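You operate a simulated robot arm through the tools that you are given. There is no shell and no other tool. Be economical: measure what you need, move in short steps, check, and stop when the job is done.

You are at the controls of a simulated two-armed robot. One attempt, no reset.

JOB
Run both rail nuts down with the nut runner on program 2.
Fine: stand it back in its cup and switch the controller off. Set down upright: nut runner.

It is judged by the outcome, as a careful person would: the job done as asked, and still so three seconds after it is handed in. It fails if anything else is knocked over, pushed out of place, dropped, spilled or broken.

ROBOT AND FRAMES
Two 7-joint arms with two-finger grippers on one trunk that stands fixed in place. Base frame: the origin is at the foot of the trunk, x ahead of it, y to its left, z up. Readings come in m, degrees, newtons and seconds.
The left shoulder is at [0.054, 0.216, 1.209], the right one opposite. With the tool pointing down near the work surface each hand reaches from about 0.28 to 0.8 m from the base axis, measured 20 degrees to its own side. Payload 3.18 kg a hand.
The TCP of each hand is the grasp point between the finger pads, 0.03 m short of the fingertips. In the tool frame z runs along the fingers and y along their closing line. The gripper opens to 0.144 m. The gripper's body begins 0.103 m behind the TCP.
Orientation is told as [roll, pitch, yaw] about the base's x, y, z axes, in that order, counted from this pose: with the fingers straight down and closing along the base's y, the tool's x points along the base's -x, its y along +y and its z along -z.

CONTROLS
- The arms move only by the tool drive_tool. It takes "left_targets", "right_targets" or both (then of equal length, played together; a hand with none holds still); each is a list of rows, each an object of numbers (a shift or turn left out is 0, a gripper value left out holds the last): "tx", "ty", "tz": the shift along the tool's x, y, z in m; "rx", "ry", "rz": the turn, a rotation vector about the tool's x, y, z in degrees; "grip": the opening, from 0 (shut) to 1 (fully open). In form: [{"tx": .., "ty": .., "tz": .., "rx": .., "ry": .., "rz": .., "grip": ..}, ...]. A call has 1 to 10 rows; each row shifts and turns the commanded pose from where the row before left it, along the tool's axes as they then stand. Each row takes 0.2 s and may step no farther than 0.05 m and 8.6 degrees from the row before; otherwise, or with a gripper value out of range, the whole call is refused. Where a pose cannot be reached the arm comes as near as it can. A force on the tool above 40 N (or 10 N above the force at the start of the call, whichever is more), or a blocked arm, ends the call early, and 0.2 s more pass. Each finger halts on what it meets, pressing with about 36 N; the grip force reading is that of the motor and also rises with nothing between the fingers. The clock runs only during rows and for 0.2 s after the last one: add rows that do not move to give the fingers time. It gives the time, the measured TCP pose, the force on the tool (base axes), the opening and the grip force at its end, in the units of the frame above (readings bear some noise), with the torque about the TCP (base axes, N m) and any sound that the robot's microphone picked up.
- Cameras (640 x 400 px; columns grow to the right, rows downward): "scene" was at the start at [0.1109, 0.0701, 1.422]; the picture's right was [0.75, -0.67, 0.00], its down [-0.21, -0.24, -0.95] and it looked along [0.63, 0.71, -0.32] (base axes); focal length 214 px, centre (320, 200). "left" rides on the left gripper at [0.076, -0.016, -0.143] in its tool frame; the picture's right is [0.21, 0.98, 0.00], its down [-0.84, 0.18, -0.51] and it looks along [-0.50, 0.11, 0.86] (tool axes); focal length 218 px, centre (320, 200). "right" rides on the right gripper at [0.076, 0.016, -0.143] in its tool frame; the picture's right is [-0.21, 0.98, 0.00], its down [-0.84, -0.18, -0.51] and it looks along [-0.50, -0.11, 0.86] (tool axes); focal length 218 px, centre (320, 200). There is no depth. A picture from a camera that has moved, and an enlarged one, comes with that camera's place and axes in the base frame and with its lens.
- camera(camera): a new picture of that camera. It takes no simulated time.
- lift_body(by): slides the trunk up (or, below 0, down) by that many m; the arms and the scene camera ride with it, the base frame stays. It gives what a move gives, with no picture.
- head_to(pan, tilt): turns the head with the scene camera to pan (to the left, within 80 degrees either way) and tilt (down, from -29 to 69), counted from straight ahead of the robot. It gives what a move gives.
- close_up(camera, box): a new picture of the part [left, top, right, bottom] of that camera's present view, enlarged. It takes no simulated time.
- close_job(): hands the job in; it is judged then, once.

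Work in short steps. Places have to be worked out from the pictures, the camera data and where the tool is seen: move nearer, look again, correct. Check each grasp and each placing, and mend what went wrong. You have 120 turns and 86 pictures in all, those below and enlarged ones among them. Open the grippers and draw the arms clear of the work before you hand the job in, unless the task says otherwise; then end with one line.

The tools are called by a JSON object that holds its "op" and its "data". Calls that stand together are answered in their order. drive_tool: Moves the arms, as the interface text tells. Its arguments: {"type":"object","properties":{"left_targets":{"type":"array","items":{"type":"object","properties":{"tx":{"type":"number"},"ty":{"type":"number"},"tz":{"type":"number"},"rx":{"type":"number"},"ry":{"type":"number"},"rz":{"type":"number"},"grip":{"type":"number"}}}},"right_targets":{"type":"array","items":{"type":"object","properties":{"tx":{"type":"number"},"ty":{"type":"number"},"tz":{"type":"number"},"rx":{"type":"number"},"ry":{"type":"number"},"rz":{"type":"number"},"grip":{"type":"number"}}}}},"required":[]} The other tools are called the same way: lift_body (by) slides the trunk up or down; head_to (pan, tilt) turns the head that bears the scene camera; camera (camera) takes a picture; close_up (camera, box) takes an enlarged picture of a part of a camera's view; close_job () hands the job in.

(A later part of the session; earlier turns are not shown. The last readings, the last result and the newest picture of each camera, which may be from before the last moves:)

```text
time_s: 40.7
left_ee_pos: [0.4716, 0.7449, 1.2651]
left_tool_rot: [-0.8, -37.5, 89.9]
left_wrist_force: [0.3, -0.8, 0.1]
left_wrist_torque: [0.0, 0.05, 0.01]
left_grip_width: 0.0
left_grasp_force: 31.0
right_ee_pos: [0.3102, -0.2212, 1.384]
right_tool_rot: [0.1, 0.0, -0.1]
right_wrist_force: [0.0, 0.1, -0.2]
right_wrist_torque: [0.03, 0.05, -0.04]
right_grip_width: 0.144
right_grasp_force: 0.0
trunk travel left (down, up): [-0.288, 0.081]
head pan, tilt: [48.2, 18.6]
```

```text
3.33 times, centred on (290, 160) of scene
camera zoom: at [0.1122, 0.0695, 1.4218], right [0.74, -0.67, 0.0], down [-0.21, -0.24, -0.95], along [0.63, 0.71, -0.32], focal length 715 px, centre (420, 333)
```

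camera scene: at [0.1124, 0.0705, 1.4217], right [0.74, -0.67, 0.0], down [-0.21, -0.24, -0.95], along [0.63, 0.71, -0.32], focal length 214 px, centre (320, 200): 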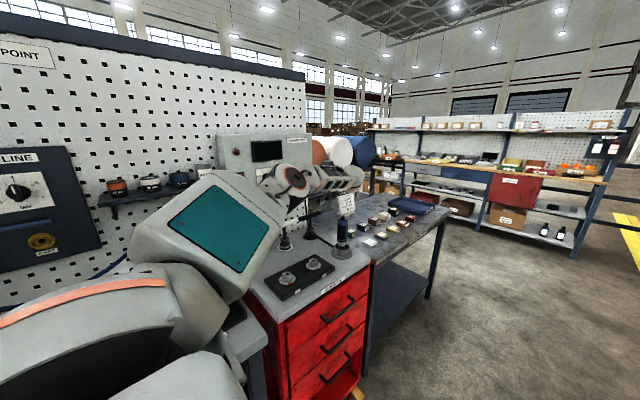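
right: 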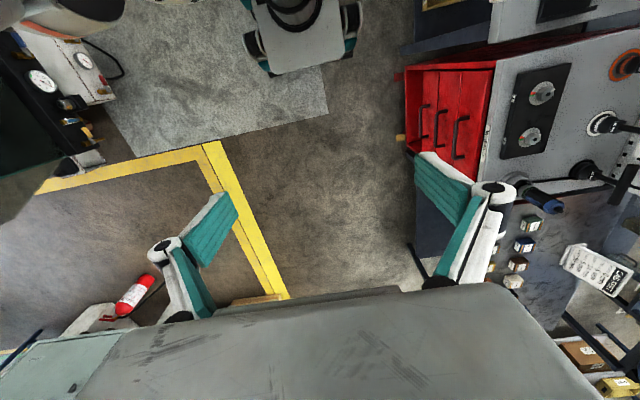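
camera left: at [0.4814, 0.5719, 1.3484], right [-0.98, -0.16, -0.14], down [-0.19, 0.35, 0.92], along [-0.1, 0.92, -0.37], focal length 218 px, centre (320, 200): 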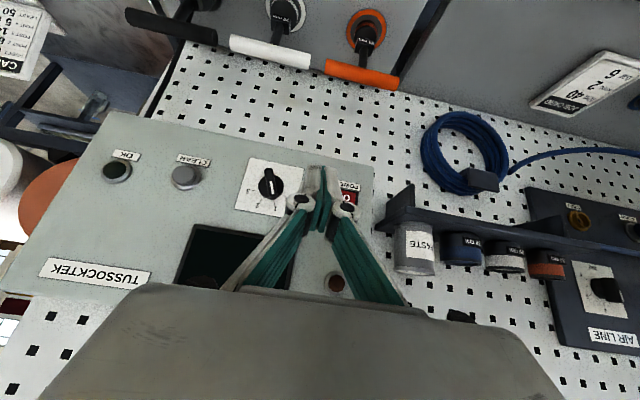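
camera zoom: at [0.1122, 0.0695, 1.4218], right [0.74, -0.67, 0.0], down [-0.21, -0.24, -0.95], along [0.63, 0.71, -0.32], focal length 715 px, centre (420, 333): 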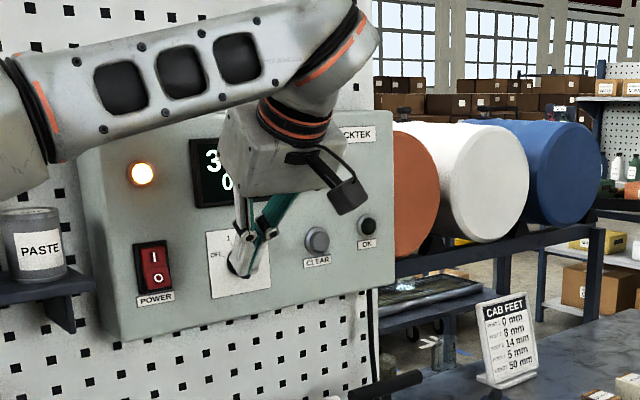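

Pointer is on 2 and the power lamp is lit. I draw the left hand back and turn it to head 45° outwards, opening the fingers, then look at the screen and the nut runner.

{"op": "drive_tool", "data": {"left_targets": [{"tx": 0.024, "tz": -0.019, "grip": 0.7}, {"tx": 0.024, "tz": -0.019}, {"tx": 0.024, "tz": -0.019}, {"tx": 0.024, "tz": -0.019}, {"rx": 4.65, "rz": 5.9}, {"rx": 4.65, "rz": 5.9}, {"rx": 4.65, "rz": 5.9}, {"rx": 4.65, "rz": 5.9}, {"rx": 4.65, "rz": 5.9}, {"rx": 4.65, "rz": 5.9}]}}

{"op": "camera", "data": {"camera": "scene"}}

{"op": "camera", "data": {"camera": "left"}}

```text
time_s: 42.9
left_ee_pos: [0.4765, 0.624, 1.264]
left_tool_rot: [-1.3, -38.2, 45.2]
left_wrist_force: [0.1, 0.1, 0.5]
left_wrist_torque: [0.01, -0.01, -0.02]
left_grip_width: 0.1008
left_grasp_force: 0.2
left hand out of reach, approached as far as the arm can: row 7
right_ee_pos: [0.3088, -0.2194, 1.3846]
right_tool_rot: [-0.1, 0.0, -0.1]
right_wrist_force: [0.2, 0.8, -0.3]
right_wrist_torque: [-0.06, -0.01, -0.02]
right_grip_width: 0.1438
right_grasp_force: 0.2
trunk travel left (down, up): [-0.288, 0.081]
head pan, tilt: [48.2, 18.6]
```

```text
53 pictures are left
camera scene: at [0.1107, 0.0708, 1.422], right [0.75, -0.67, 0.0], down [-0.21, -0.24, -0.95], along [0.63, 0.71, -0.32], focal length 214 px, centre (320, 200)
```

scene: 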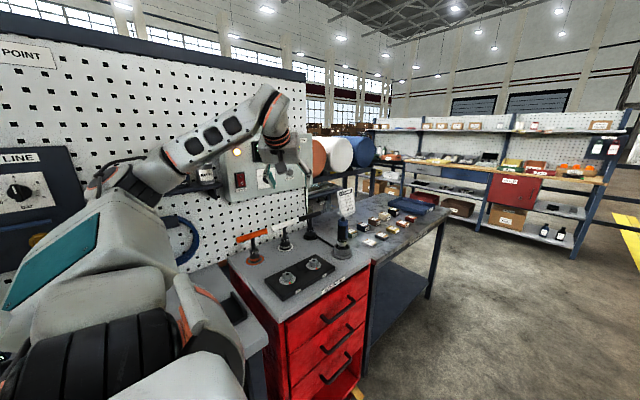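

```text
52 pictures are left
camera left: at [0.3789, 0.5083, 1.33], right [-0.8, 0.58, -0.15], down [0.11, 0.38, 0.92], along [0.59, 0.72, -0.37], focal length 218 px, centre (320, 200)
```

left: 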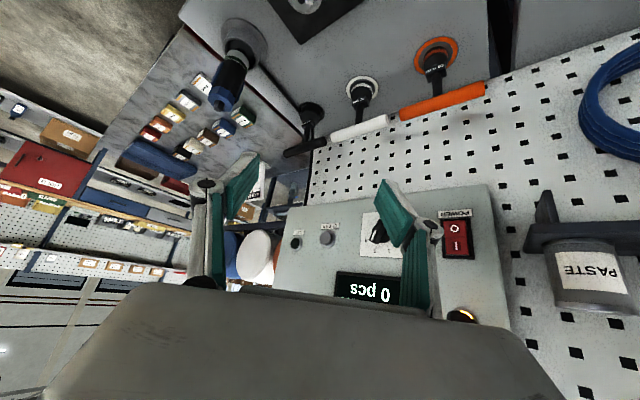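

Screen reads "0 pcs". I zoom onto the runner and nuts in the scene view.

{"op": "close_up", "data": {"camera": "scene", "box": [260, 180, 380, 300]}}

{"op": "close_up", "data": {"camera": "left", "box": [180, 0, 340, 120]}}

```text
3.33 times, centred on (320, 240) of scene
camera zoom: at [0.1107, 0.0708, 1.422], right [0.75, -0.67, 0.0], down [-0.21, -0.24, -0.95], along [0.63, 0.71, -0.32], focal length 715 px, centre (320, 67)
```

zoom: 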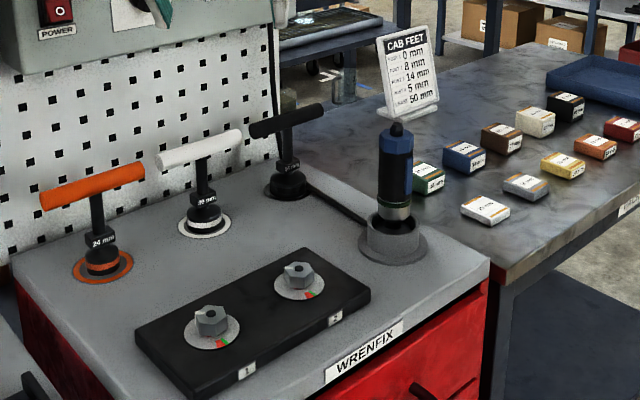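

```text
3.33 times, centred on (260, 60) of left
camera zoom: at [0.3789, 0.5083, 1.33], right [-0.8, 0.58, -0.15], down [0.11, 0.38, 0.92], along [0.59, 0.72, -0.37], focal length 728 px, centre (520, 667)
```

zoom: 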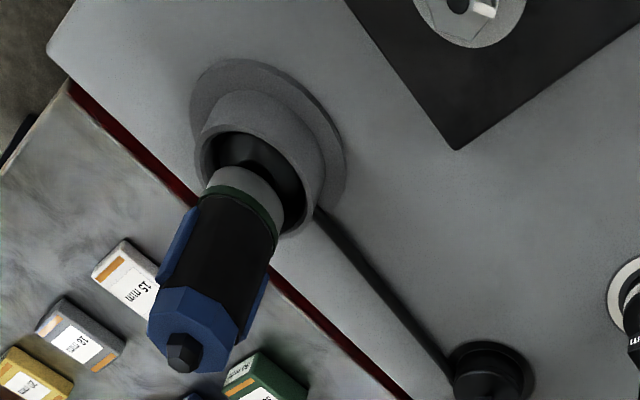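

Runner axis ≈(0.722, 0.618), top ≈1.068; nut tops ≈(0.437, 0.608, 0.94) and (0.561, 0.615, 0.94). I move to a pre-grasp point diagonally above the runner with the fingers open.

{"op": "drive_tool", "data": {"left_targets": [{"ty": -0.03, "grip": 0.7}, {"ty": -0.03}, {"ty": -0.03}, {"ty": -0.03}, {"ty": -0.03}, {"ty": -0.028}, {"tz": 0.035, "tx": 0.01}, {"tz": 0.035, "tx": 0.01}, {"tz": 0.03, "tx": 0.01}, {}]}}

{"op": "camera", "data": {"camera": "left"}}

```text
time_s: 45.1
left_ee_pos: [0.6291, 0.521, 1.1707]
left_tool_rot: [-1.3, -38.3, 45.2]
left_wrist_force: [0.1, -1.2, 0.2]
left_wrist_torque: [0.03, -0.03, 0.01]
left_grip_width: 0.1011
left_grasp_force: 0.1
right_ee_pos: [0.3076, -0.2204, 1.3848]
right_tool_rot: [0.2, 0.0, -0.1]
right_wrist_force: [-0.2, 0.1, 0.3]
right_wrist_torque: [0.05, -0.04, -0.01]
right_grip_width: 0.1439
right_grasp_force: 0.1
trunk travel left (down, up): [-0.288, 0.081]
head pan, tilt: [48.2, 18.6]
```

```text
49 pictures are left
camera left: at [0.5319, 0.4064, 1.2358], right [-0.8, 0.58, -0.15], down [0.11, 0.38, 0.92], along [0.59, 0.72, -0.37], focal length 218 px, centre (320, 200)
```

left: 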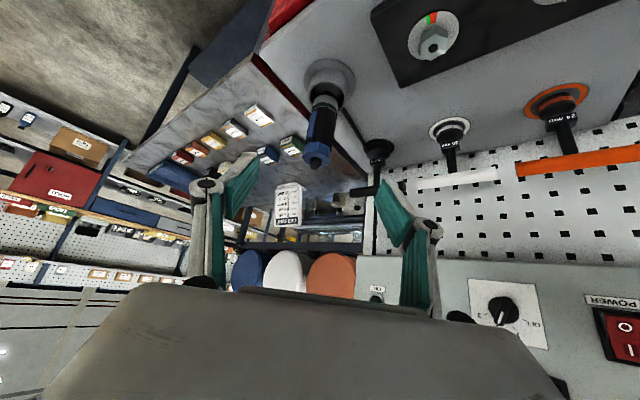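

The hand is nicely lined up with the runner (axis ≈(0.72, 0.612)). I advance along the fingers 12 cm and check.

{"op": "drive_tool", "data": {"left_targets": [{"tz": 0.03}, {"tz": 0.03}, {"tz": 0.03}, {"tz": 0.03}, {}]}}

{"op": "camera", "data": {"camera": "left"}}

```text
time_s: 46.3
left_ee_pos: [0.6825, 0.5714, 1.0761]
left_tool_rot: [-1.5, -38.2, 45.3]
left_wrist_force: [0.8, -0.7, -0.6]
left_wrist_torque: [0.05, -0.01, 0.0]
left_grip_width: 0.1008
left_grasp_force: 0.1
right_ee_pos: [0.3084, -0.22, 1.3844]
right_tool_rot: [0.1, 0.0, -0.2]
right_wrist_force: [0.3, -0.3, 0.2]
right_wrist_torque: [0.04, -0.02, 0.02]
right_grip_width: 0.1444
right_grasp_force: 0.0
trunk travel left (down, up): [-0.288, 0.081]
head pan, tilt: [48.2, 18.6]
```

```text
48 pictures are left
camera left: at [0.5848, 0.456, 1.1413], right [-0.8, 0.58, -0.15], down [0.11, 0.38, 0.92], along [0.59, 0.72, -0.37], focal length 218 px, centre (320, 200)
```

left: 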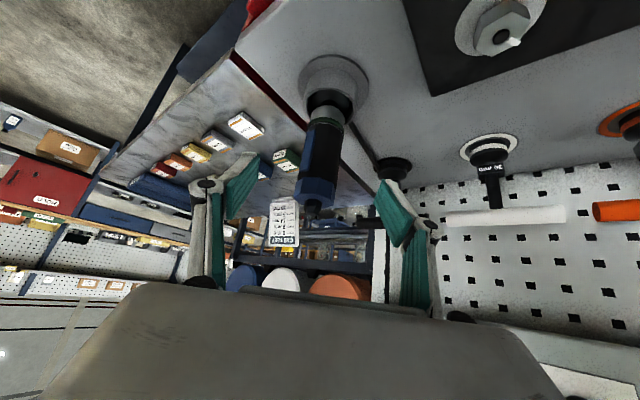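

Axis confirmed at (0.721, 0.612). Advance the remaining 9 cm to straddle the body.

{"op": "drive_tool", "data": {"left_targets": [{"tz": 0.025}, {"tz": 0.025, "tx": 0.002}, {"tz": 0.025, "tx": 0.002}, {"tz": 0.02}, {}]}}

{"op": "camera", "data": {"camera": "left"}}

```text
time_s: 47.5
left_ee_pos: [0.7235, 0.6106, 0.9985]
left_tool_rot: [-1.4, -38.2, 45.4]
left_wrist_force: [-0.2, 0.4, 0.0]
left_wrist_torque: [0.03, 0.0, 0.0]
left_grip_width: 0.1006
left_grasp_force: 0.0
right_ee_pos: [0.3092, -0.2202, 1.3842]
right_tool_rot: [0.1, -0.1, -0.2]
right_wrist_force: [-0.9, 0.1, -0.2]
right_wrist_torque: [-0.01, -0.04, 0.03]
right_grip_width: 0.1439
right_grasp_force: 0.1
trunk travel left (down, up): [-0.288, 0.081]
head pan, tilt: [48.2, 18.6]
```

```text
47 pictures are left
camera left: at [0.6264, 0.4946, 1.0637], right [-0.8, 0.58, -0.15], down [0.11, 0.38, 0.92], along [0.59, 0.72, -0.37], focal length 218 px, centre (320, 200)
```

left: 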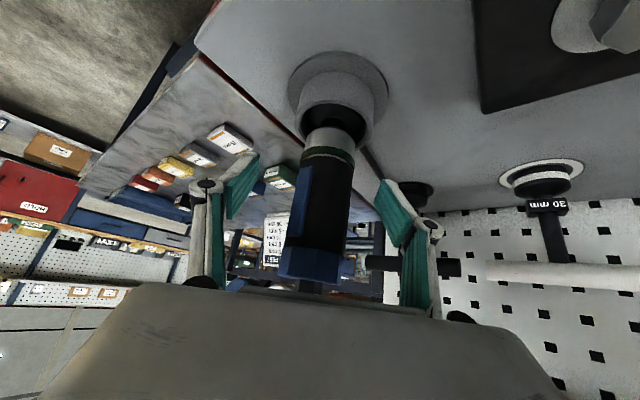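

The runner's body is centred between the fingers. Close on it.

{"op": "drive_tool", "data": {"left_targets": [{"grip": 0.45}, {"grip": 0.35}, {"grip": 0.0}, {}, {}]}}

{"op": "camera", "data": {"camera": "left"}}

```text
time_s: 48.7
left_ee_pos: [0.723, 0.6099, 0.9985]
left_tool_rot: [-1.2, -38.3, 45.3]
left_wrist_force: [-1.2, 2.3, 1.3]
left_wrist_torque: [0.3, 0.29, -0.07]
left_grip_width: 0.0407
left_grasp_force: 35.7
right_ee_pos: [0.3103, -0.2195, 1.3841]
right_tool_rot: [0.1, 0.0, -0.1]
right_wrist_force: [-0.4, -0.4, 0.0]
right_wrist_torque: [-0.01, 0.0, 0.0]
right_grip_width: 0.1442
right_grasp_force: 0.0
trunk travel left (down, up): [-0.288, 0.081]
head pan, tilt: [48.2, 18.6]
```

```text
46 pictures are left
camera left: at [0.6263, 0.495, 1.0637], right [-0.8, 0.58, -0.15], down [0.11, 0.38, 0.92], along [0.59, 0.72, -0.37], focal length 218 px, centre (320, 200)
```

left: 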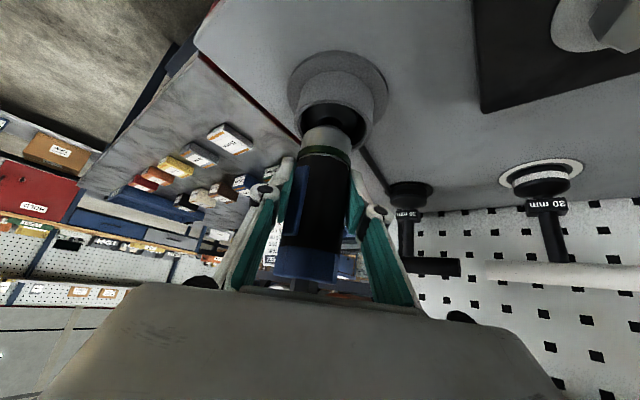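

Gripped at 41 mm. Lift straight up 6 cm.

{"op": "drive_tool", "data": {"left_targets": [{"tx": -0.0093, "tz": -0.0118}, {"tx": -0.0093, "tz": -0.0118}, {"tx": -0.0093, "tz": -0.0118}, {"tx": -0.0093, "tz": -0.0118}, {"tx": -0.0093, "tz": -0.0118}, {}]}}

{"op": "camera", "data": {"camera": "left"}}

{"op": "close_up", "data": {"camera": "scene", "box": [230, 150, 390, 300]}}

```text
time_s: 50.1
left_ee_pos: [0.7246, 0.6106, 1.0732]
left_tool_rot: [-1.3, -38.1, 45.2]
left_wrist_force: [0.5, -0.1, -7.1]
left_wrist_torque: [-0.03, 0.02, 0.01]
left_grip_width: 0.0407
left_grasp_force: 36.4
right_ee_pos: [0.3087, -0.22, 1.3835]
right_tool_rot: [-0.1, 0.0, -0.1]
right_wrist_force: [-0.3, -0.5, -0.3]
right_wrist_torque: [-0.01, 0.02, 0.01]
right_grip_width: 0.1441
right_grasp_force: 0.0
trunk travel left (down, up): [-0.288, 0.081]
head pan, tilt: [48.2, 18.6]
```

```text
45 pictures are left
camera left: at [0.6274, 0.4958, 1.1393], right [-0.8, 0.58, -0.15], down [0.11, 0.39, 0.92], along [0.59, 0.72, -0.37], focal length 218 px, centre (320, 200)
```

left: 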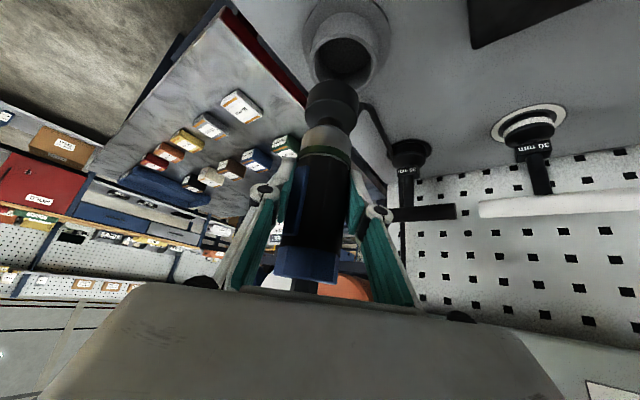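

```text
2.67 times, centred on (310, 225) of scene
camera zoom: at [0.1117, 0.0708, 1.4218], right [0.75, -0.67, 0.0], down [-0.21, -0.24, -0.95], along [0.63, 0.71, -0.32], focal length 572 px, centre (347, 133)
```

zoom: 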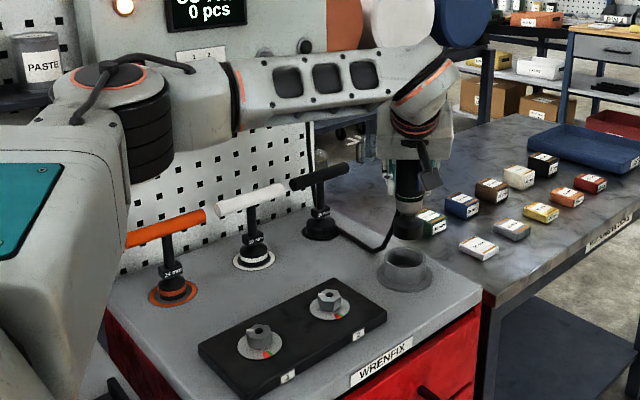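

Runner is out of its cup and hangs vertical; the socket bottom is ≈0.10 m below the TCP. I raise 5 cm and carry it toward the nuts, stopping above nut 2 to look.

{"op": "drive_tool", "data": {"left_targets": [{"tx": -0.0078, "tz": -0.0098}, {"tx": -0.0078, "tz": -0.0098}, {"tx": -0.0078, "tz": -0.0098}, {"tx": 0.0166, "ty": 0.0212, "tz": -0.0131}, {"tx": 0.0166, "ty": 0.0212, "tz": -0.0131}, {"tx": 0.0166, "ty": 0.0212, "tz": -0.0131}, {"tx": 0.0166, "ty": 0.0212, "tz": -0.0131}, {"tx": 0.0166, "ty": 0.0212, "tz": -0.0131}, {"tx": 0.0055, "ty": 0.007, "tz": -0.0043}, {}]}}

{"op": "camera", "data": {"camera": "left"}}

{"op": "close_up", "data": {"camera": "scene", "box": [250, 200, 370, 300]}}

```text
time_s: 52.3
left_ee_pos: [0.563, 0.6134, 1.1091]
left_tool_rot: [-1.3, -38.0, 45.3]
left_wrist_force: [0.1, 0.9, -6.5]
left_wrist_torque: [0.0, 0.04, 0.01]
left_grip_width: 0.0407
left_grasp_force: 35.9
right_ee_pos: [0.3095, -0.2199, 1.3849]
right_tool_rot: [0.3, -0.1, -0.1]
right_wrist_force: [0.4, 0.0, 0.4]
right_wrist_torque: [-0.01, -0.01, 0.0]
right_grip_width: 0.1439
right_grasp_force: 0.1
trunk travel left (down, up): [-0.288, 0.081]
head pan, tilt: [48.2, 18.6]
```

```text
43 pictures are left
camera left: at [0.4668, 0.498, 1.1736], right [-0.8, 0.58, -0.15], down [0.11, 0.39, 0.92], along [0.59, 0.72, -0.37], focal length 218 px, centre (320, 200)
```

left: 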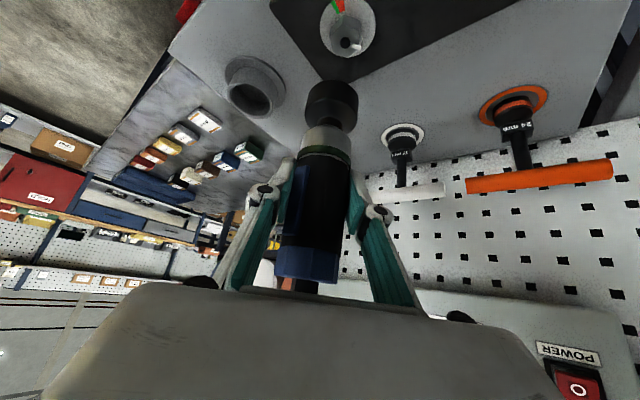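

```text
4.00 times, centred on (310, 250) of scene
camera zoom: at [0.1112, 0.0707, 1.4219], right [0.75, -0.67, 0.0], down [-0.21, -0.24, -0.95], along [0.63, 0.71, -0.32], focal length 858 px, centre (360, 0)
```

zoom: 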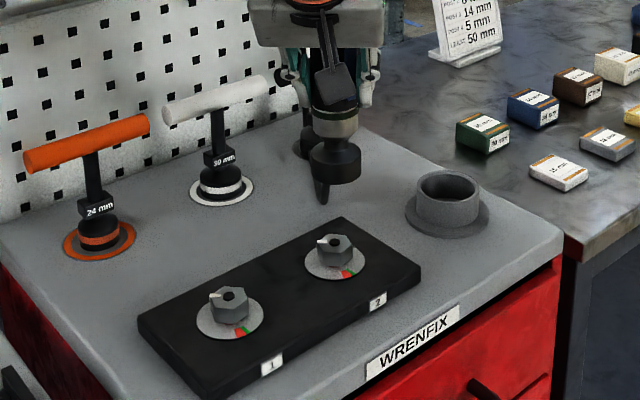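

Nut 2 is right beneath the runner. I'd rather start with nut 1, so I shift 12.4 cm in -x, over ≈(0.439, 0.610), and check alignment.

{"op": "drive_tool", "data": {"left_targets": [{"tx": 0.0172, "ty": 0.0219, "tz": -0.0136}, {"tx": 0.0172, "ty": 0.0219, "tz": -0.0136}, {"tx": 0.0172, "ty": 0.0219, "tz": -0.0136}, {"tx": 0.0172, "ty": 0.0219, "tz": -0.0136}, {}, {}]}}

{"op": "camera", "data": {"camera": "left"}}

{"op": "close_up", "data": {"camera": "scene", "box": [230, 200, 350, 300]}}

```text
time_s: 53.7
left_ee_pos: [0.4407, 0.6124, 1.1082]
left_tool_rot: [-1.3, -38.1, 45.3]
left_wrist_force: [-1.1, 0.1, -6.1]
left_wrist_torque: [-0.02, 0.02, 0.01]
left_grip_width: 0.0406
left_grasp_force: 36.0
right_ee_pos: [0.31, -0.2194, 1.3844]
right_tool_rot: [0.1, 0.1, -0.1]
right_wrist_force: [1.3, -0.1, -0.2]
right_wrist_torque: [-0.02, -0.02, -0.01]
right_grip_width: 0.144
right_grasp_force: 0.0
trunk travel left (down, up): [-0.288, 0.081]
head pan, tilt: [48.2, 18.6]
```

```text
41 pictures are left
camera left: at [0.3425, 0.4977, 1.1747], right [-0.8, 0.58, -0.15], down [0.11, 0.38, 0.92], along [0.59, 0.72, -0.37], focal length 218 px, centre (320, 200)
```

left: 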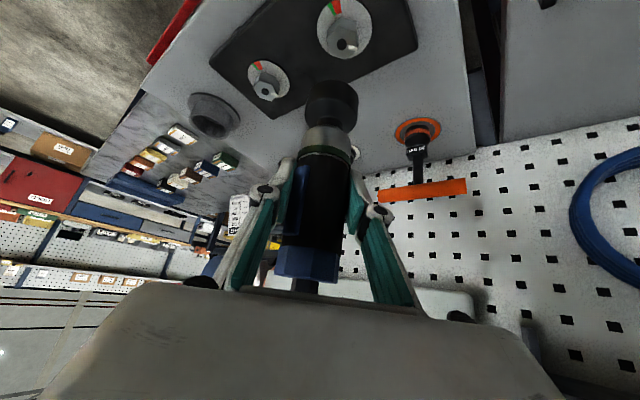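

```text
4.00 times, centred on (290, 250) of scene
camera zoom: at [0.1107, 0.0705, 1.422], right [0.75, -0.67, 0.0], down [-0.21, -0.24, -0.95], along [0.63, 0.71, -0.32], focal length 858 px, centre (440, 0)
```

zoom: 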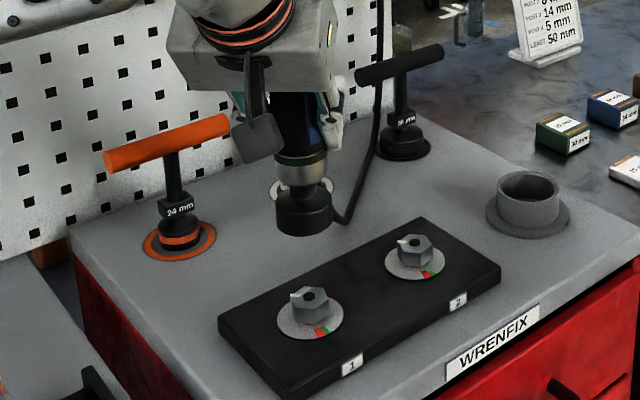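

Alignment looks within a few mm. I zoom the wrist view for precise relation of socket and nut.

{"op": "close_up", "data": {"camera": "left", "box": [230, 0, 390, 130]}}

```text
3.08 times, centred on (310, 65) of left
camera zoom: at [0.3425, 0.4977, 1.1747], right [-0.8, 0.58, -0.15], down [0.11, 0.38, 0.92], along [0.59, 0.72, -0.37], focal length 672 px, centre (351, 615)
```

zoom: 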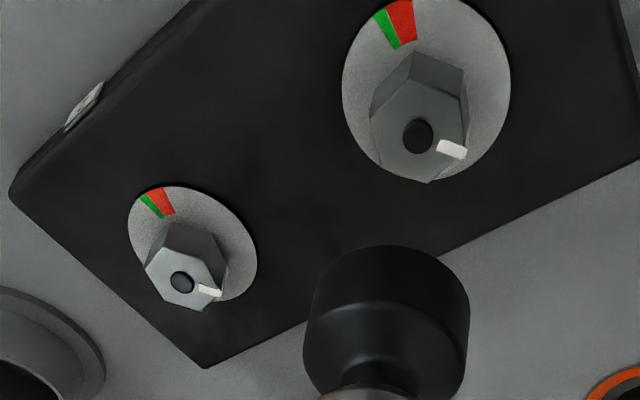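

Projection agrees to ~1.5 mm with the nut. Descend 5 cm straight down and recheck.

{"op": "drive_tool", "data": {"left_targets": [{"tx": 0.0112, "tz": 0.0141}, {"tx": 0.0112, "tz": 0.0141}, {"tx": 0.0093, "tz": 0.0118}, {}]}}

{"op": "close_up", "data": {"camera": "left", "box": [230, 0, 390, 130]}}

{"op": "close_up", "data": {"camera": "scene", "box": [230, 200, 350, 300]}}

```text
time_s: 54.7
left_ee_pos: [0.4386, 0.6131, 1.0585]
left_tool_rot: [-1.5, -38.1, 45.4]
left_wrist_force: [-0.3, 0.8, -6.6]
left_wrist_torque: [-0.03, 0.04, 0.02]
left_grip_width: 0.0406
left_grasp_force: 36.0
right_ee_pos: [0.3101, -0.2201, 1.3843]
right_tool_rot: [0.1, 0.0, -0.1]
right_wrist_force: [-0.2, -0.1, -0.1]
right_wrist_torque: [0.02, -0.01, -0.04]
right_grip_width: 0.144
right_grasp_force: 0.1
trunk travel left (down, up): [-0.288, 0.081]
head pan, tilt: [48.2, 18.6]
```

```text
3.08 times, centred on (310, 65) of left
camera zoom: at [0.3427, 0.4981, 1.1236], right [-0.8, 0.58, -0.15], down [0.11, 0.39, 0.92], along [0.59, 0.72, -0.37], focal length 672 px, centre (351, 615)
```

zoom: 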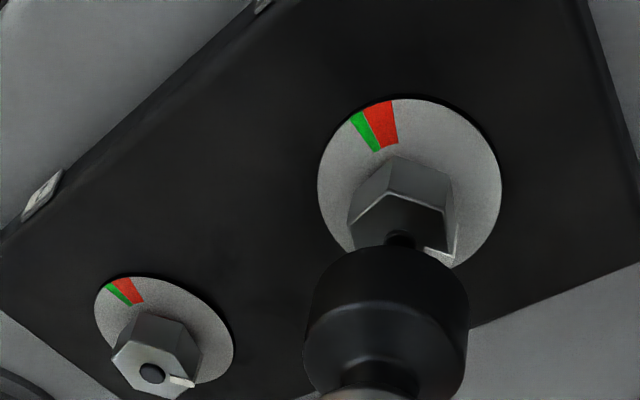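

```text
4.00 times, centred on (290, 250) of scene
camera zoom: at [0.1113, 0.0705, 1.4219], right [0.75, -0.67, 0.0], down [-0.21, -0.24, -0.95], along [0.63, 0.71, -0.32], focal length 858 px, centre (440, 0)
```

zoom: 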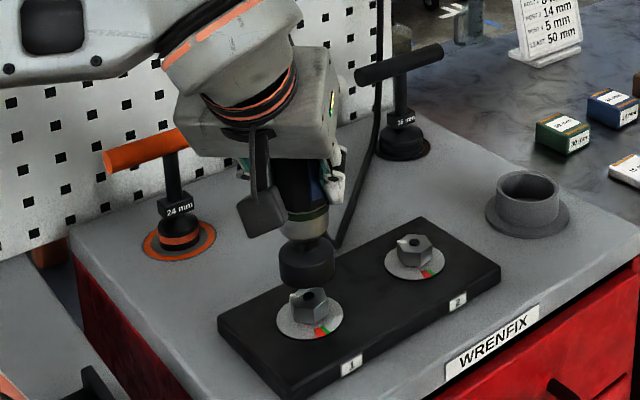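

Small correction of 2 mm sideways, then descend gently toward contact.

{"op": "drive_tool", "data": {"left_targets": [{"ty": -0.0025, "tx": 0.0037, "tz": 0.0047}, {"tx": 0.0037, "tz": 0.0047}, {"tx": 0.0025, "tz": 0.0031}, {"tx": 0.0025, "tz": 0.0031}, {}]}}

{"op": "close_up", "data": {"camera": "scene", "box": [250, 230, 330, 290]}}

```text
time_s: 55.9
left_ee_pos: [0.442, 0.6113, 1.0384]
left_tool_rot: [-1.3, -38.1, 45.3]
left_wrist_force: [-0.6, -0.2, -5.9]
left_wrist_torque: [-0.07, 0.04, 0.02]
left_grip_width: 0.0407
left_grasp_force: 35.8
right_ee_pos: [0.3113, -0.2194, 1.3843]
right_tool_rot: [0.1, 0.0, -0.1]
right_wrist_force: [0.8, -0.2, -0.1]
right_wrist_torque: [0.03, 0.0, -0.01]
right_grip_width: 0.1441
right_grasp_force: 0.0
trunk travel left (down, up): [-0.288, 0.081]
head pan, tilt: [48.2, 18.6]
```

```text
6.67 times, centred on (290, 260) of scene
camera zoom: at [0.1113, 0.0707, 1.4219], right [0.75, -0.67, 0.0], down [-0.21, -0.24, -0.95], along [0.63, 0.71, -0.32], focal length 1430 px, centre (520, -200)
```

zoom: 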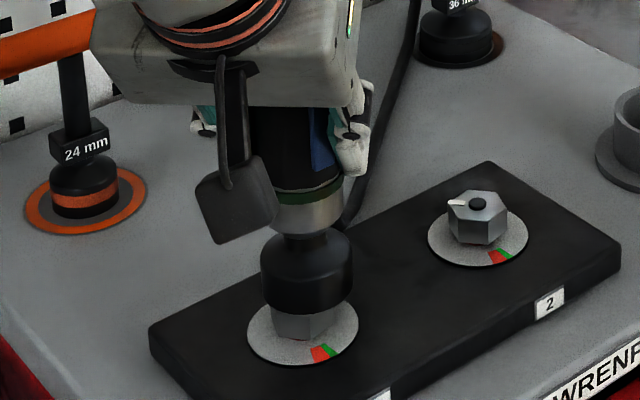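

Socket appears centred, at the nut's top. Continue down in small steps, watching force.

{"op": "drive_tool", "data": {"left_targets": [{"tx": 0.0025, "tz": 0.0031}, {"tx": 0.0025, "tz": 0.0031}, {"tx": 0.0025, "tz": 0.0031}, {}]}}

```text
time_s: 56.9
left_ee_pos: [0.4433, 0.6116, 1.0329]
left_tool_rot: [-1.6, -39.0, 45.3]
left_wrist_force: [5.5, 5.4, 38.3]
left_wrist_torque: [0.54, 0.2, -0.04]
left_grip_width: 0.0411
left_grasp_force: 36.0
right_ee_pos: [0.3079, -0.2231, 1.3843]
right_tool_rot: [0.2, -0.1, -0.1]
right_wrist_force: [0.3, -0.5, 0.6]
right_wrist_torque: [0.02, 0.0, -0.02]
right_grip_width: 0.1442
right_grasp_force: 0.1
trunk travel left (down, up): [-0.288, 0.081]
head pan, tilt: [48.2, 18.6]
```

Contact with ~44 N; no sound yet. I look at the seating.

{"op": "close_up", "data": {"camera": "scene", "box": [250, 230, 330, 290]}}

{"op": "close_up", "data": {"camera": "left", "box": [250, 20, 410, 150]}}

```text
6.67 times, centred on (290, 260) of scene
camera zoom: at [0.1091, 0.0674, 1.4227], right [0.74, -0.67, 0.0], down [-0.21, -0.24, -0.95], along [0.63, 0.71, -0.32], focal length 1430 px, centre (520, -200)
```

zoom: 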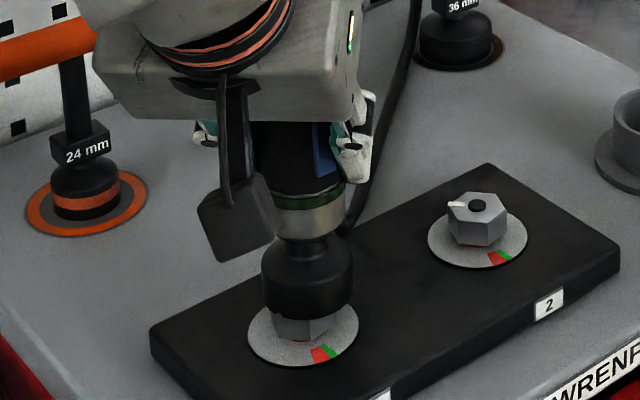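

```text
3.08 times, centred on (330, 85) of left
camera zoom: at [0.3453, 0.4954, 1.0961], right [-0.8, 0.58, -0.15], down [0.1, 0.38, 0.92], along [0.6, 0.72, -0.36], focal length 672 px, centre (289, 554)
```

zoom: 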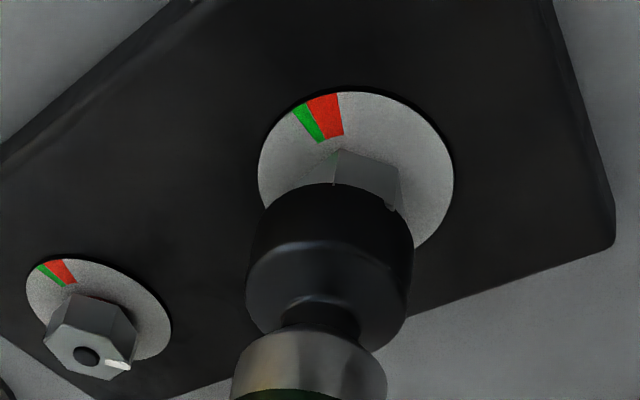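

The socket seems to sit ~3 mm off the nut axis (nut ≈(0.441, 0.6125)). I lift slightly and re-centre.

{"op": "drive_tool", "data": {"left_targets": [{"tx": -0.0074, "tz": -0.0094}, {"tx": -0.0013, "tz": -0.0016, "ty": 0.002}, {}]}}

```text
time_s: 57.7
left_ee_pos: [0.4408, 0.6125, 1.0378]
left_tool_rot: [-1.3, -37.9, 45.3]
left_wrist_force: [0.4, 0.7, -7.1]
left_wrist_torque: [-0.03, 0.04, 0.03]
left_grip_width: 0.0406
left_grasp_force: 36.1
right_ee_pos: [0.3105, -0.2195, 1.3831]
right_tool_rot: [-0.1, 0.0, -0.1]
right_wrist_force: [0.1, 0.4, 0.2]
right_wrist_torque: [-0.02, 0.0, 0.03]
right_grip_width: 0.1439
right_grasp_force: 0.0
trunk travel left (down, up): [-0.288, 0.081]
head pan, tilt: [48.2, 18.6]
```

Exactly at the estimate, clear of contact. Descend in 2–3 mm steps.

{"op": "drive_tool", "data": {"left_targets": [{"tx": 0.0015, "tz": 0.002}, {"tx": 0.0015, "tz": 0.002}, {"tx": 0.0015, "tz": 0.002}, {}]}}

{"op": "close_up", "data": {"camera": "left", "box": [250, 20, 410, 150]}}

```text
time_s: 58.7
left_ee_pos: [0.4391, 0.6134, 1.0349]
left_tool_rot: [-1.4, -38.1, 45.3]
left_wrist_force: [-3.4, 1.1, -1.8]
left_wrist_torque: [0.0, 0.38, -0.04]
left_grip_width: 0.0406
left_grasp_force: 35.6
right_ee_pos: [0.3102, -0.2206, 1.384]
right_tool_rot: [0.0, 0.0, -0.1]
right_wrist_force: [-0.2, 0.1, 0.6]
right_wrist_torque: [-0.01, -0.02, -0.02]
right_grip_width: 0.1439
right_grasp_force: 0.1
trunk travel left (down, up): [-0.288, 0.081]
head pan, tilt: [48.2, 18.6]
```

```text
3.08 times, centred on (330, 85) of left
camera zoom: at [0.3433, 0.4973, 1.0983], right [-0.8, 0.58, -0.15], down [0.11, 0.38, 0.92], along [0.59, 0.72, -0.37], focal length 672 px, centre (289, 554)
```

zoom: 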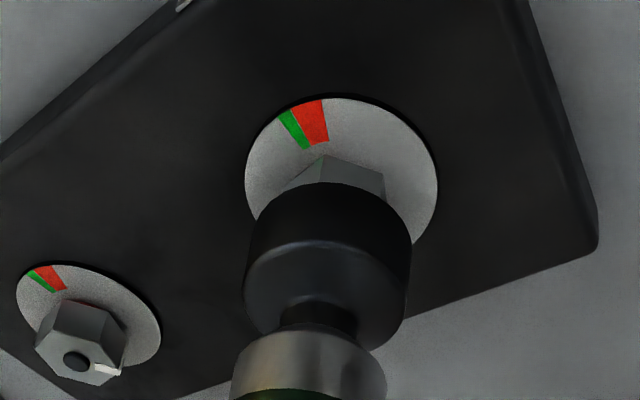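

Slight sideways force suggests partial engagement. Press further in small steps.

{"op": "drive_tool", "data": {"left_targets": [{"tx": 0.0015, "tz": 0.002}, {"tx": 0.0015, "tz": 0.002}, {}, {}]}}

```text
time_s: 59.7
left_ee_pos: [0.4405, 0.6128, 1.033]
left_tool_rot: [-1.4, -38.8, 45.2]
left_wrist_force: [-1.2, 6.4, 30.7]
left_wrist_torque: [-0.09, 0.43, -0.02]
left_grip_width: 0.0411
left_grasp_force: 35.7
right_ee_pos: [0.3067, -0.222, 1.3847]
right_tool_rot: [0.2, -0.1, -0.1]
right_wrist_force: [0.2, 0.0, 0.3]
right_wrist_torque: [-0.06, 0.0, 0.0]
right_grip_width: 0.1441
right_grasp_force: 0.1
trunk travel left (down, up): [-0.288, 0.081]
head pan, tilt: [48.2, 18.6]
```

It still rests on the nut top; the hex is probably not aligned. I ease the pressure and rotate the runner slowly about its axis while keeping light contact.

{"op": "drive_tool", "data": {"left_targets": [{"tx": -0.001, "tz": -0.0013}, {"rx": -2.5, "rz": -3.1}, {"rx": -2.5, "rz": -3.1}, {"rx": -2.5, "rz": -3.1}, {}]}}

```text
time_s: 60.9
left_ee_pos: [0.4404, 0.6113, 1.0267]
left_tool_rot: [-0.9, -37.6, 57.0]
left_wrist_force: [-2.2, -2.1, -8.2]
left_wrist_torque: [-0.01, 0.04, 0.02]
left_grip_width: 0.0406
left_grasp_force: 36.3
right_ee_pos: [0.3101, -0.2193, 1.384]
right_tool_rot: [0.1, 0.0, -0.1]
right_wrist_force: [0.0, -0.5, 0.3]
right_wrist_torque: [-0.04, 0.03, -0.01]
right_grip_width: 0.1441
right_grasp_force: 0.0
trunk travel left (down, up): [-0.288, 0.081]
head pan, tilt: [48.2, 18.6]
```

The socket dropped over the nut (z 1.027, no force). Now press down to seat and start it.

{"op": "drive_tool", "data": {"left_targets": [{"tx": 0.0019, "tz": 0.0024}, {"tx": 0.0019, "tz": 0.0024}, {"tx": 0.0019, "tz": 0.0024}, {"tx": 0.0019, "tz": 0.0024}, {}]}}

```text
time_s: 62.1
left_ee_pos: [0.4408, 0.6121, 1.0175]
left_tool_rot: [-1.1, -37.9, 57.0]
left_wrist_force: [-6.5, -11.5, -2.6]
left_wrist_torque: [-0.8, 0.51, -0.06]
left_grip_width: 0.0404
left_grasp_force: 35.9
right_ee_pos: [0.3096, -0.2215, 1.3846]
right_tool_rot: [0.1, 0.0, -0.2]
right_wrist_force: [0.1, 0.0, 0.4]
right_wrist_torque: [0.0, -0.01, 0.06]
right_grip_width: 0.1441
right_grasp_force: 0.0
trunk travel left (down, up): [-0.288, 0.081]
head pan, tilt: [48.2, 18.6]
```

Lateral force of ~13 N backwards along the heading; I shift back 1.5 mm and press further.

{"op": "drive_tool", "data": {"left_targets": [{"tx": 0.0012, "tz": -0.0009}, {"tx": 0.0019, "tz": 0.0024}, {"tx": 0.0019, "tz": 0.0024}, {}]}}

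```text
time_s: 63.1
left_ee_pos: [0.4402, 0.6112, 1.0156]
left_tool_rot: [-1.3, -38.6, 57.2]
left_wrist_force: [-5.5, -2.3, 26.7]
left_wrist_torque: [0.32, 0.25, 0.0]
left_grip_width: 0.0406
left_grasp_force: 36.0
right_ee_pos: [0.3049, -0.2222, 1.3854]
right_tool_rot: [0.2, -0.1, -0.1]
right_wrist_force: [0.0, -0.4, 0.7]
right_wrist_torque: [0.02, -0.04, -0.02]
right_grip_width: 0.1437
right_grasp_force: 0.1
trunk travel left (down, up): [-0.288, 0.081]
head pan, tilt: [48.2, 18.6]
```

Seated firmly at z≈1.0155 with ~33 N downward, no sound yet. Press slightly more and hold.

{"op": "drive_tool", "data": {"left_targets": [{"tx": 0.0009, "tz": 0.0012}, {}, {}, {}, {}]}}

{"op": "close_up", "data": {"camera": "scene", "box": [230, 130, 370, 290]}}

```text
time_s: 64.3
left_ee_pos: [0.4403, 0.6111, 1.0126]
left_tool_rot: [-1.2, -38.4, 57.2]
left_wrist_force: [3.6, -0.4, 32.6]
left_wrist_torque: [0.69, -0.25, 0.03]
left_grip_width: 0.0408
left_grasp_force: 35.1
right_ee_pos: [0.3076, -0.2232, 1.3842]
right_tool_rot: [0.2, -0.1, -0.1]
right_wrist_force: [0.4, -0.4, -0.3]
right_wrist_torque: [-0.01, -0.03, 0.02]
right_grip_width: 0.1437
right_grasp_force: 0.0
trunk travel left (down, up): [-0.288, 0.081]
head pan, tilt: [48.2, 18.6]
```

```text
2.50 times, centred on (300, 210) of scene
camera zoom: at [0.1091, 0.0671, 1.4223], right [0.75, -0.67, 0.0], down [-0.21, -0.24, -0.95], along [0.63, 0.71, -0.32], focal length 536 px, centre (370, 175)
```

zoom: 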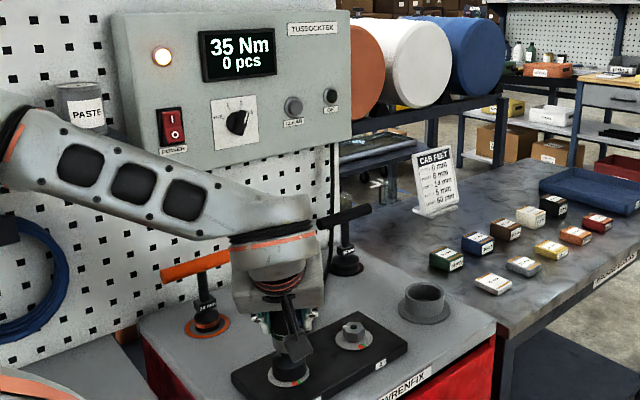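

Screen: "35 Nm / 0 pcs". z is going down, so either it is running or slipping. Hold on and look closer.

{"op": "drive_tool", "data": {"left_targets": [{}, {}, {}, {}, {}]}}

{"op": "close_up", "data": {"camera": "left", "box": [250, 20, 410, 150]}}

```text
time_s: 65.5
left_ee_pos: [0.4398, 0.6101, 1.0118]
left_tool_rot: [-1.3, -38.4, 57.1]
left_wrist_force: [5.1, 0.0, 31.0]
left_wrist_torque: [0.7, -0.32, 0.35]
left_grip_width: 0.0408
left_grasp_force: 35.7
right_ee_pos: [0.3079, -0.2229, 1.385]
right_tool_rot: [0.1, -0.2, -0.1]
right_wrist_force: [0.1, 0.3, 0.3]
right_wrist_torque: [0.02, -0.02, -0.03]
right_grip_width: 0.1438
right_grasp_force: 0.0
trunk travel left (down, up): [-0.288, 0.081]
head pan, tilt: [48.2, 18.6]
```

```text
3.08 times, centred on (330, 85) of left
camera zoom: at [0.369, 0.4769, 1.0773], right [-0.9, 0.41, -0.15], down [0.03, 0.4, 0.92], along [0.43, 0.82, -0.37], focal length 672 px, centre (289, 554)
```

zoom: 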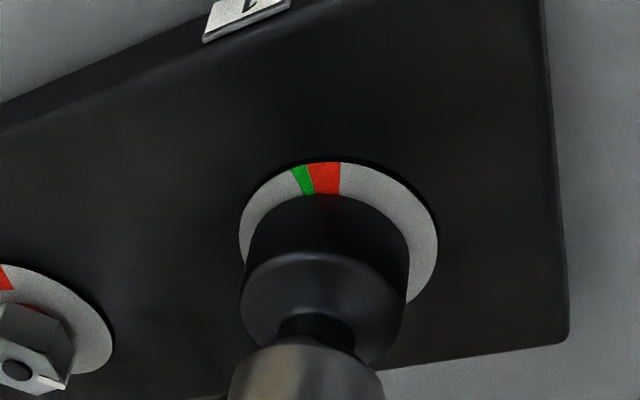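

A torque about z (0.35 N m) has appeared — it may be turning. Hold on longer.

{"op": "drive_tool", "data": {"left_targets": [{}, {}, {}, {}, {}, {}, {}, {}, {}, {}]}}

```text
time_s: 67.7
left_ee_pos: [0.4401, 0.6098, 1.0133]
left_tool_rot: [-1.4, -38.2, 57.1]
left_wrist_force: [3.3, 0.1, 30.7]
left_wrist_torque: [0.69, -0.2, -0.03]
left_grip_width: 0.0406
left_grasp_force: 35.7
right_ee_pos: [0.3077, -0.2225, 1.3857]
right_tool_rot: [0.2, 0.0, 0.0]
right_wrist_force: [0.3, 0.1, -0.6]
right_wrist_torque: [0.02, -0.01, -0.02]
right_grip_width: 0.144
right_grasp_force: 0.1
trunk travel left (down, up): [-0.288, 0.081]
head pan, tilt: [48.2, 18.6]
```

Torque is gone. Check the screen.

{"op": "close_up", "data": {"camera": "scene", "box": [230, 130, 370, 290]}}

```text
2.50 times, centred on (300, 210) of scene
camera zoom: at [0.1093, 0.0675, 1.4223], right [0.75, -0.67, 0.0], down [-0.21, -0.24, -0.95], along [0.63, 0.71, -0.32], focal length 536 px, centre (370, 175)
```

zoom: 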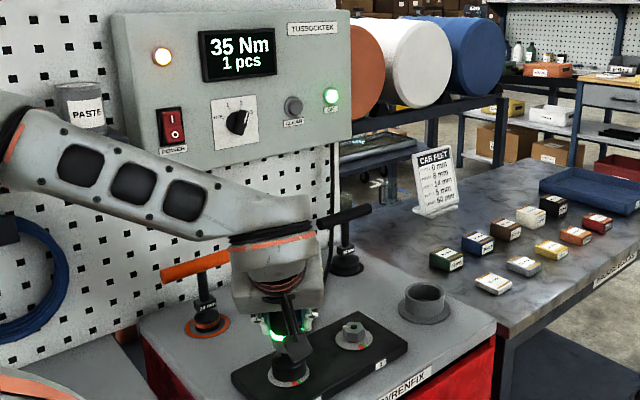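

"1 pcs" and OK lamp green: nut 1 done. Lift the runner off.

{"op": "drive_tool", "data": {"left_targets": [{"tx": -0.005, "tz": -0.0063}, {"tx": -0.0078, "tz": -0.0098}, {"tx": -0.0078, "tz": -0.0098}, {"tx": -0.0078, "tz": -0.0098}, {"tx": -0.0078, "tz": -0.0098}, {"tx": -0.0078, "tz": -0.0098}, {"tx": -0.0078, "tz": -0.0098}, {}]}}

{"op": "camera", "data": {"camera": "left"}}

```text
time_s: 69.5
left_ee_pos: [0.4407, 0.6125, 1.0919]
left_tool_rot: [-1.1, -37.8, 57.1]
left_wrist_force: [-1.1, -0.3, -5.7]
left_wrist_torque: [0.0, 0.04, 0.02]
left_grip_width: 0.0406
left_grasp_force: 35.9
right_ee_pos: [0.3098, -0.2193, 1.3847]
right_tool_rot: [-0.1, 0.0, -0.1]
right_wrist_force: [0.4, 0.0, 0.7]
right_wrist_torque: [0.02, 0.02, 0.0]
right_grip_width: 0.1442
right_grasp_force: 0.2
trunk travel left (down, up): [-0.288, 0.081]
head pan, tilt: [48.2, 18.6]
```

```text
29 pictures are left
camera left: at [0.3683, 0.4798, 1.1573], right [-0.9, 0.4, -0.14], down [0.03, 0.4, 0.92], along [0.43, 0.82, -0.38], focal length 218 px, centre (320, 200)
```

left: 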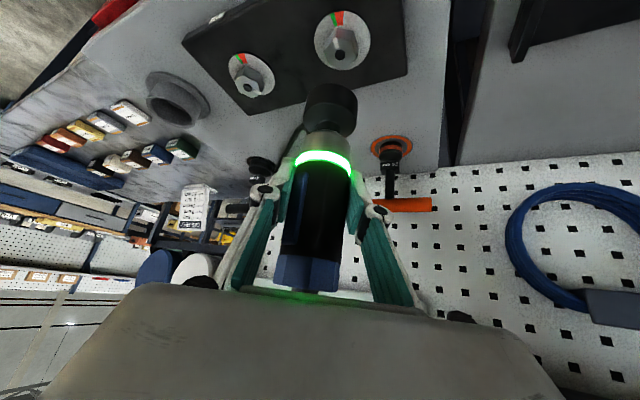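

Ring is green too. Carry it over nut 2 at ≈(0.562, 0.6135).

{"op": "drive_tool", "data": {"left_targets": [{"tx": -0.0128, "ty": -0.0252, "tz": 0.0101}, {"tx": -0.0128, "ty": -0.0252, "tz": 0.0101}, {"tx": -0.0128, "ty": -0.0252, "tz": 0.0101}, {"tx": -0.0133, "ty": -0.0257, "tz": 0.0105}, {}, {}]}}

{"op": "close_up", "data": {"camera": "left", "box": [250, 0, 410, 130]}}

{"op": "close_up", "data": {"camera": "scene", "box": [260, 200, 360, 280]}}

```text
time_s: 70.9
left_ee_pos: [0.561, 0.6105, 1.0924]
left_tool_rot: [-1.0, -37.9, 57.1]
left_wrist_force: [0.2, -0.2, -6.7]
left_wrist_torque: [-0.02, 0.0, 0.02]
left_grip_width: 0.0405
left_grasp_force: 36.2
right_ee_pos: [0.3114, -0.22, 1.3845]
right_tool_rot: [0.1, 0.0, -0.2]
right_wrist_force: [0.2, -0.2, 0.0]
right_wrist_torque: [-0.03, 0.0, 0.02]
right_grip_width: 0.1441
right_grasp_force: 0.2
trunk travel left (down, up): [-0.288, 0.081]
head pan, tilt: [48.2, 18.6]
```

```text
3.08 times, centred on (330, 65) of left
camera zoom: at [0.4906, 0.4785, 1.1592], right [-0.9, 0.4, -0.14], down [0.03, 0.4, 0.92], along [0.43, 0.82, -0.38], focal length 672 px, centre (289, 615)
```

zoom: 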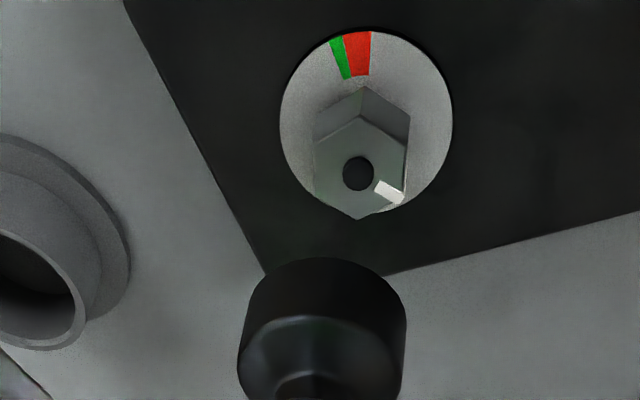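

```text
5.00 times, centred on (310, 240) of scene
camera zoom: at [0.1121, 0.0706, 1.4218], right [0.74, -0.67, 0.0], down [-0.21, -0.24, -0.95], along [0.63, 0.71, -0.32], focal length 1072 px, centre (370, 0)
```

zoom: 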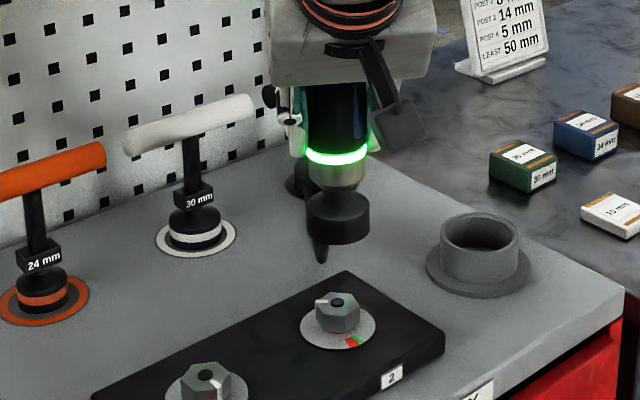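

Nut 2 seems ~1.7 mm to the side of the runner axis; I correct and descend to just above it.

{"op": "drive_tool", "data": {"left_targets": [{"ty": 0.0017, "tx": 0.0112, "tz": 0.0141}, {"tx": 0.0112, "tz": 0.0141}, {"tx": 0.0068, "tz": 0.0086}, {}, {}]}}

{"op": "close_up", "data": {"camera": "left", "box": [250, 0, 410, 130]}}

{"op": "close_up", "data": {"camera": "scene", "box": [270, 220, 350, 280]}}

```text
time_s: 72.1
left_ee_pos: [0.5598, 0.612, 1.0459]
left_tool_rot: [-1.1, -37.9, 57.1]
left_wrist_force: [1.0, -0.4, -6.3]
left_wrist_torque: [-0.02, 0.02, 0.0]
left_grip_width: 0.0404
left_grasp_force: 35.5
right_ee_pos: [0.3098, -0.2199, 1.3839]
right_tool_rot: [0.0, -0.1, -0.1]
right_wrist_force: [0.6, -1.4, -0.3]
right_wrist_torque: [0.01, 0.01, 0.03]
right_grip_width: 0.1443
right_grasp_force: 0.0
trunk travel left (down, up): [-0.288, 0.081]
head pan, tilt: [48.2, 18.6]
```

```text
3.08 times, centred on (330, 65) of left
camera zoom: at [0.488, 0.4796, 1.1125], right [-0.9, 0.4, -0.14], down [0.03, 0.4, 0.92], along [0.43, 0.82, -0.38], focal length 672 px, centre (289, 615)
```

zoom: 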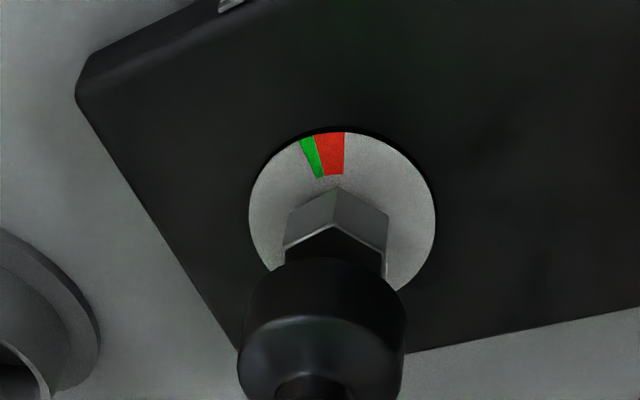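

```text
6.67 times, centred on (310, 250) of scene
camera zoom: at [0.1115, 0.0708, 1.4219], right [0.75, -0.67, 0.0], down [-0.21, -0.24, -0.95], along [0.63, 0.71, -0.32], focal length 1430 px, centre (387, -133)
```

zoom: 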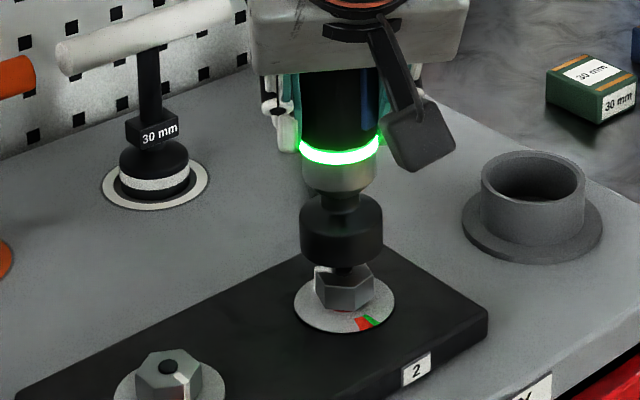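

Centred within ~1 mm. Descend to light contact.

{"op": "drive_tool", "data": {"left_targets": [{"tx": 0.0031, "tz": 0.0039}, {"tx": 0.0025, "tz": 0.0031}, {"tx": 0.0015, "tz": 0.002}, {"tx": 0.0012, "tz": 0.0016}, {}]}}

```text
time_s: 73.3
left_ee_pos: [0.5589, 0.6111, 1.0326]
left_tool_rot: [-1.1, -37.9, 57.1]
left_wrist_force: [0.9, 0.5, -7.7]
left_wrist_torque: [-0.04, -0.01, 0.01]
left_grip_width: 0.0404
left_grasp_force: 36.1
right_ee_pos: [0.3098, -0.2197, 1.3846]
right_tool_rot: [0.2, 0.1, -0.2]
right_wrist_force: [0.0, -0.1, -1.0]
right_wrist_torque: [0.0, -0.02, 0.06]
right_grip_width: 0.1441
right_grasp_force: 0.0
trunk travel left (down, up): [-0.288, 0.081]
head pan, tilt: [48.2, 18.6]
```

No contact yet; continue in 2–2.5 mm steps.

{"op": "drive_tool", "data": {"left_targets": [{"tx": 0.0015, "tz": 0.002}, {"tx": 0.0015, "tz": 0.002}, {"tx": 0.0015, "tz": 0.002}, {}]}}

```text
time_s: 74.3
left_ee_pos: [0.5608, 0.611, 1.0283]
left_tool_rot: [-1.3, -38.4, 57.1]
left_wrist_force: [-2.5, 2.7, 15.6]
left_wrist_torque: [0.16, 0.54, -0.01]
left_grip_width: 0.041
left_grasp_force: 36.0
right_ee_pos: [0.3076, -0.221, 1.3845]
right_tool_rot: [0.1, -0.1, -0.2]
right_wrist_force: [-0.1, -0.1, -0.5]
right_wrist_torque: [0.0, 0.0, -0.01]
right_grip_width: 0.1439
right_grasp_force: 0.0
trunk travel left (down, up): [-0.288, 0.081]
head pan, tilt: [48.2, 18.6]
```

Contact on the nut top at z≈1.029. Rotate the runner about its axis while lightly pressing.

{"op": "drive_tool", "data": {"left_targets": [{"rx": 2.5, "rz": 3.1}, {"rx": 2.5, "rz": 3.1}, {"rx": 2.5, "rz": 3.1}, {}]}}

```text
time_s: 75.3
left_ee_pos: [0.5598, 0.6094, 1.0287]
left_tool_rot: [-1.4, -38.5, 45.2]
left_wrist_force: [4.4, 3.7, 26.3]
left_wrist_torque: [0.37, 0.17, 0.0]
left_grip_width: 0.0405
left_grasp_force: 36.1
right_ee_pos: [0.3069, -0.2228, 1.3841]
right_tool_rot: [0.2, -0.1, -0.1]
right_wrist_force: [0.8, 0.3, 0.1]
right_wrist_torque: [-0.03, -0.04, -0.01]
right_grip_width: 0.1442
right_grasp_force: 0.1
trunk travel left (down, up): [-0.288, 0.081]
head pan, tilt: [48.2, 18.6]
```

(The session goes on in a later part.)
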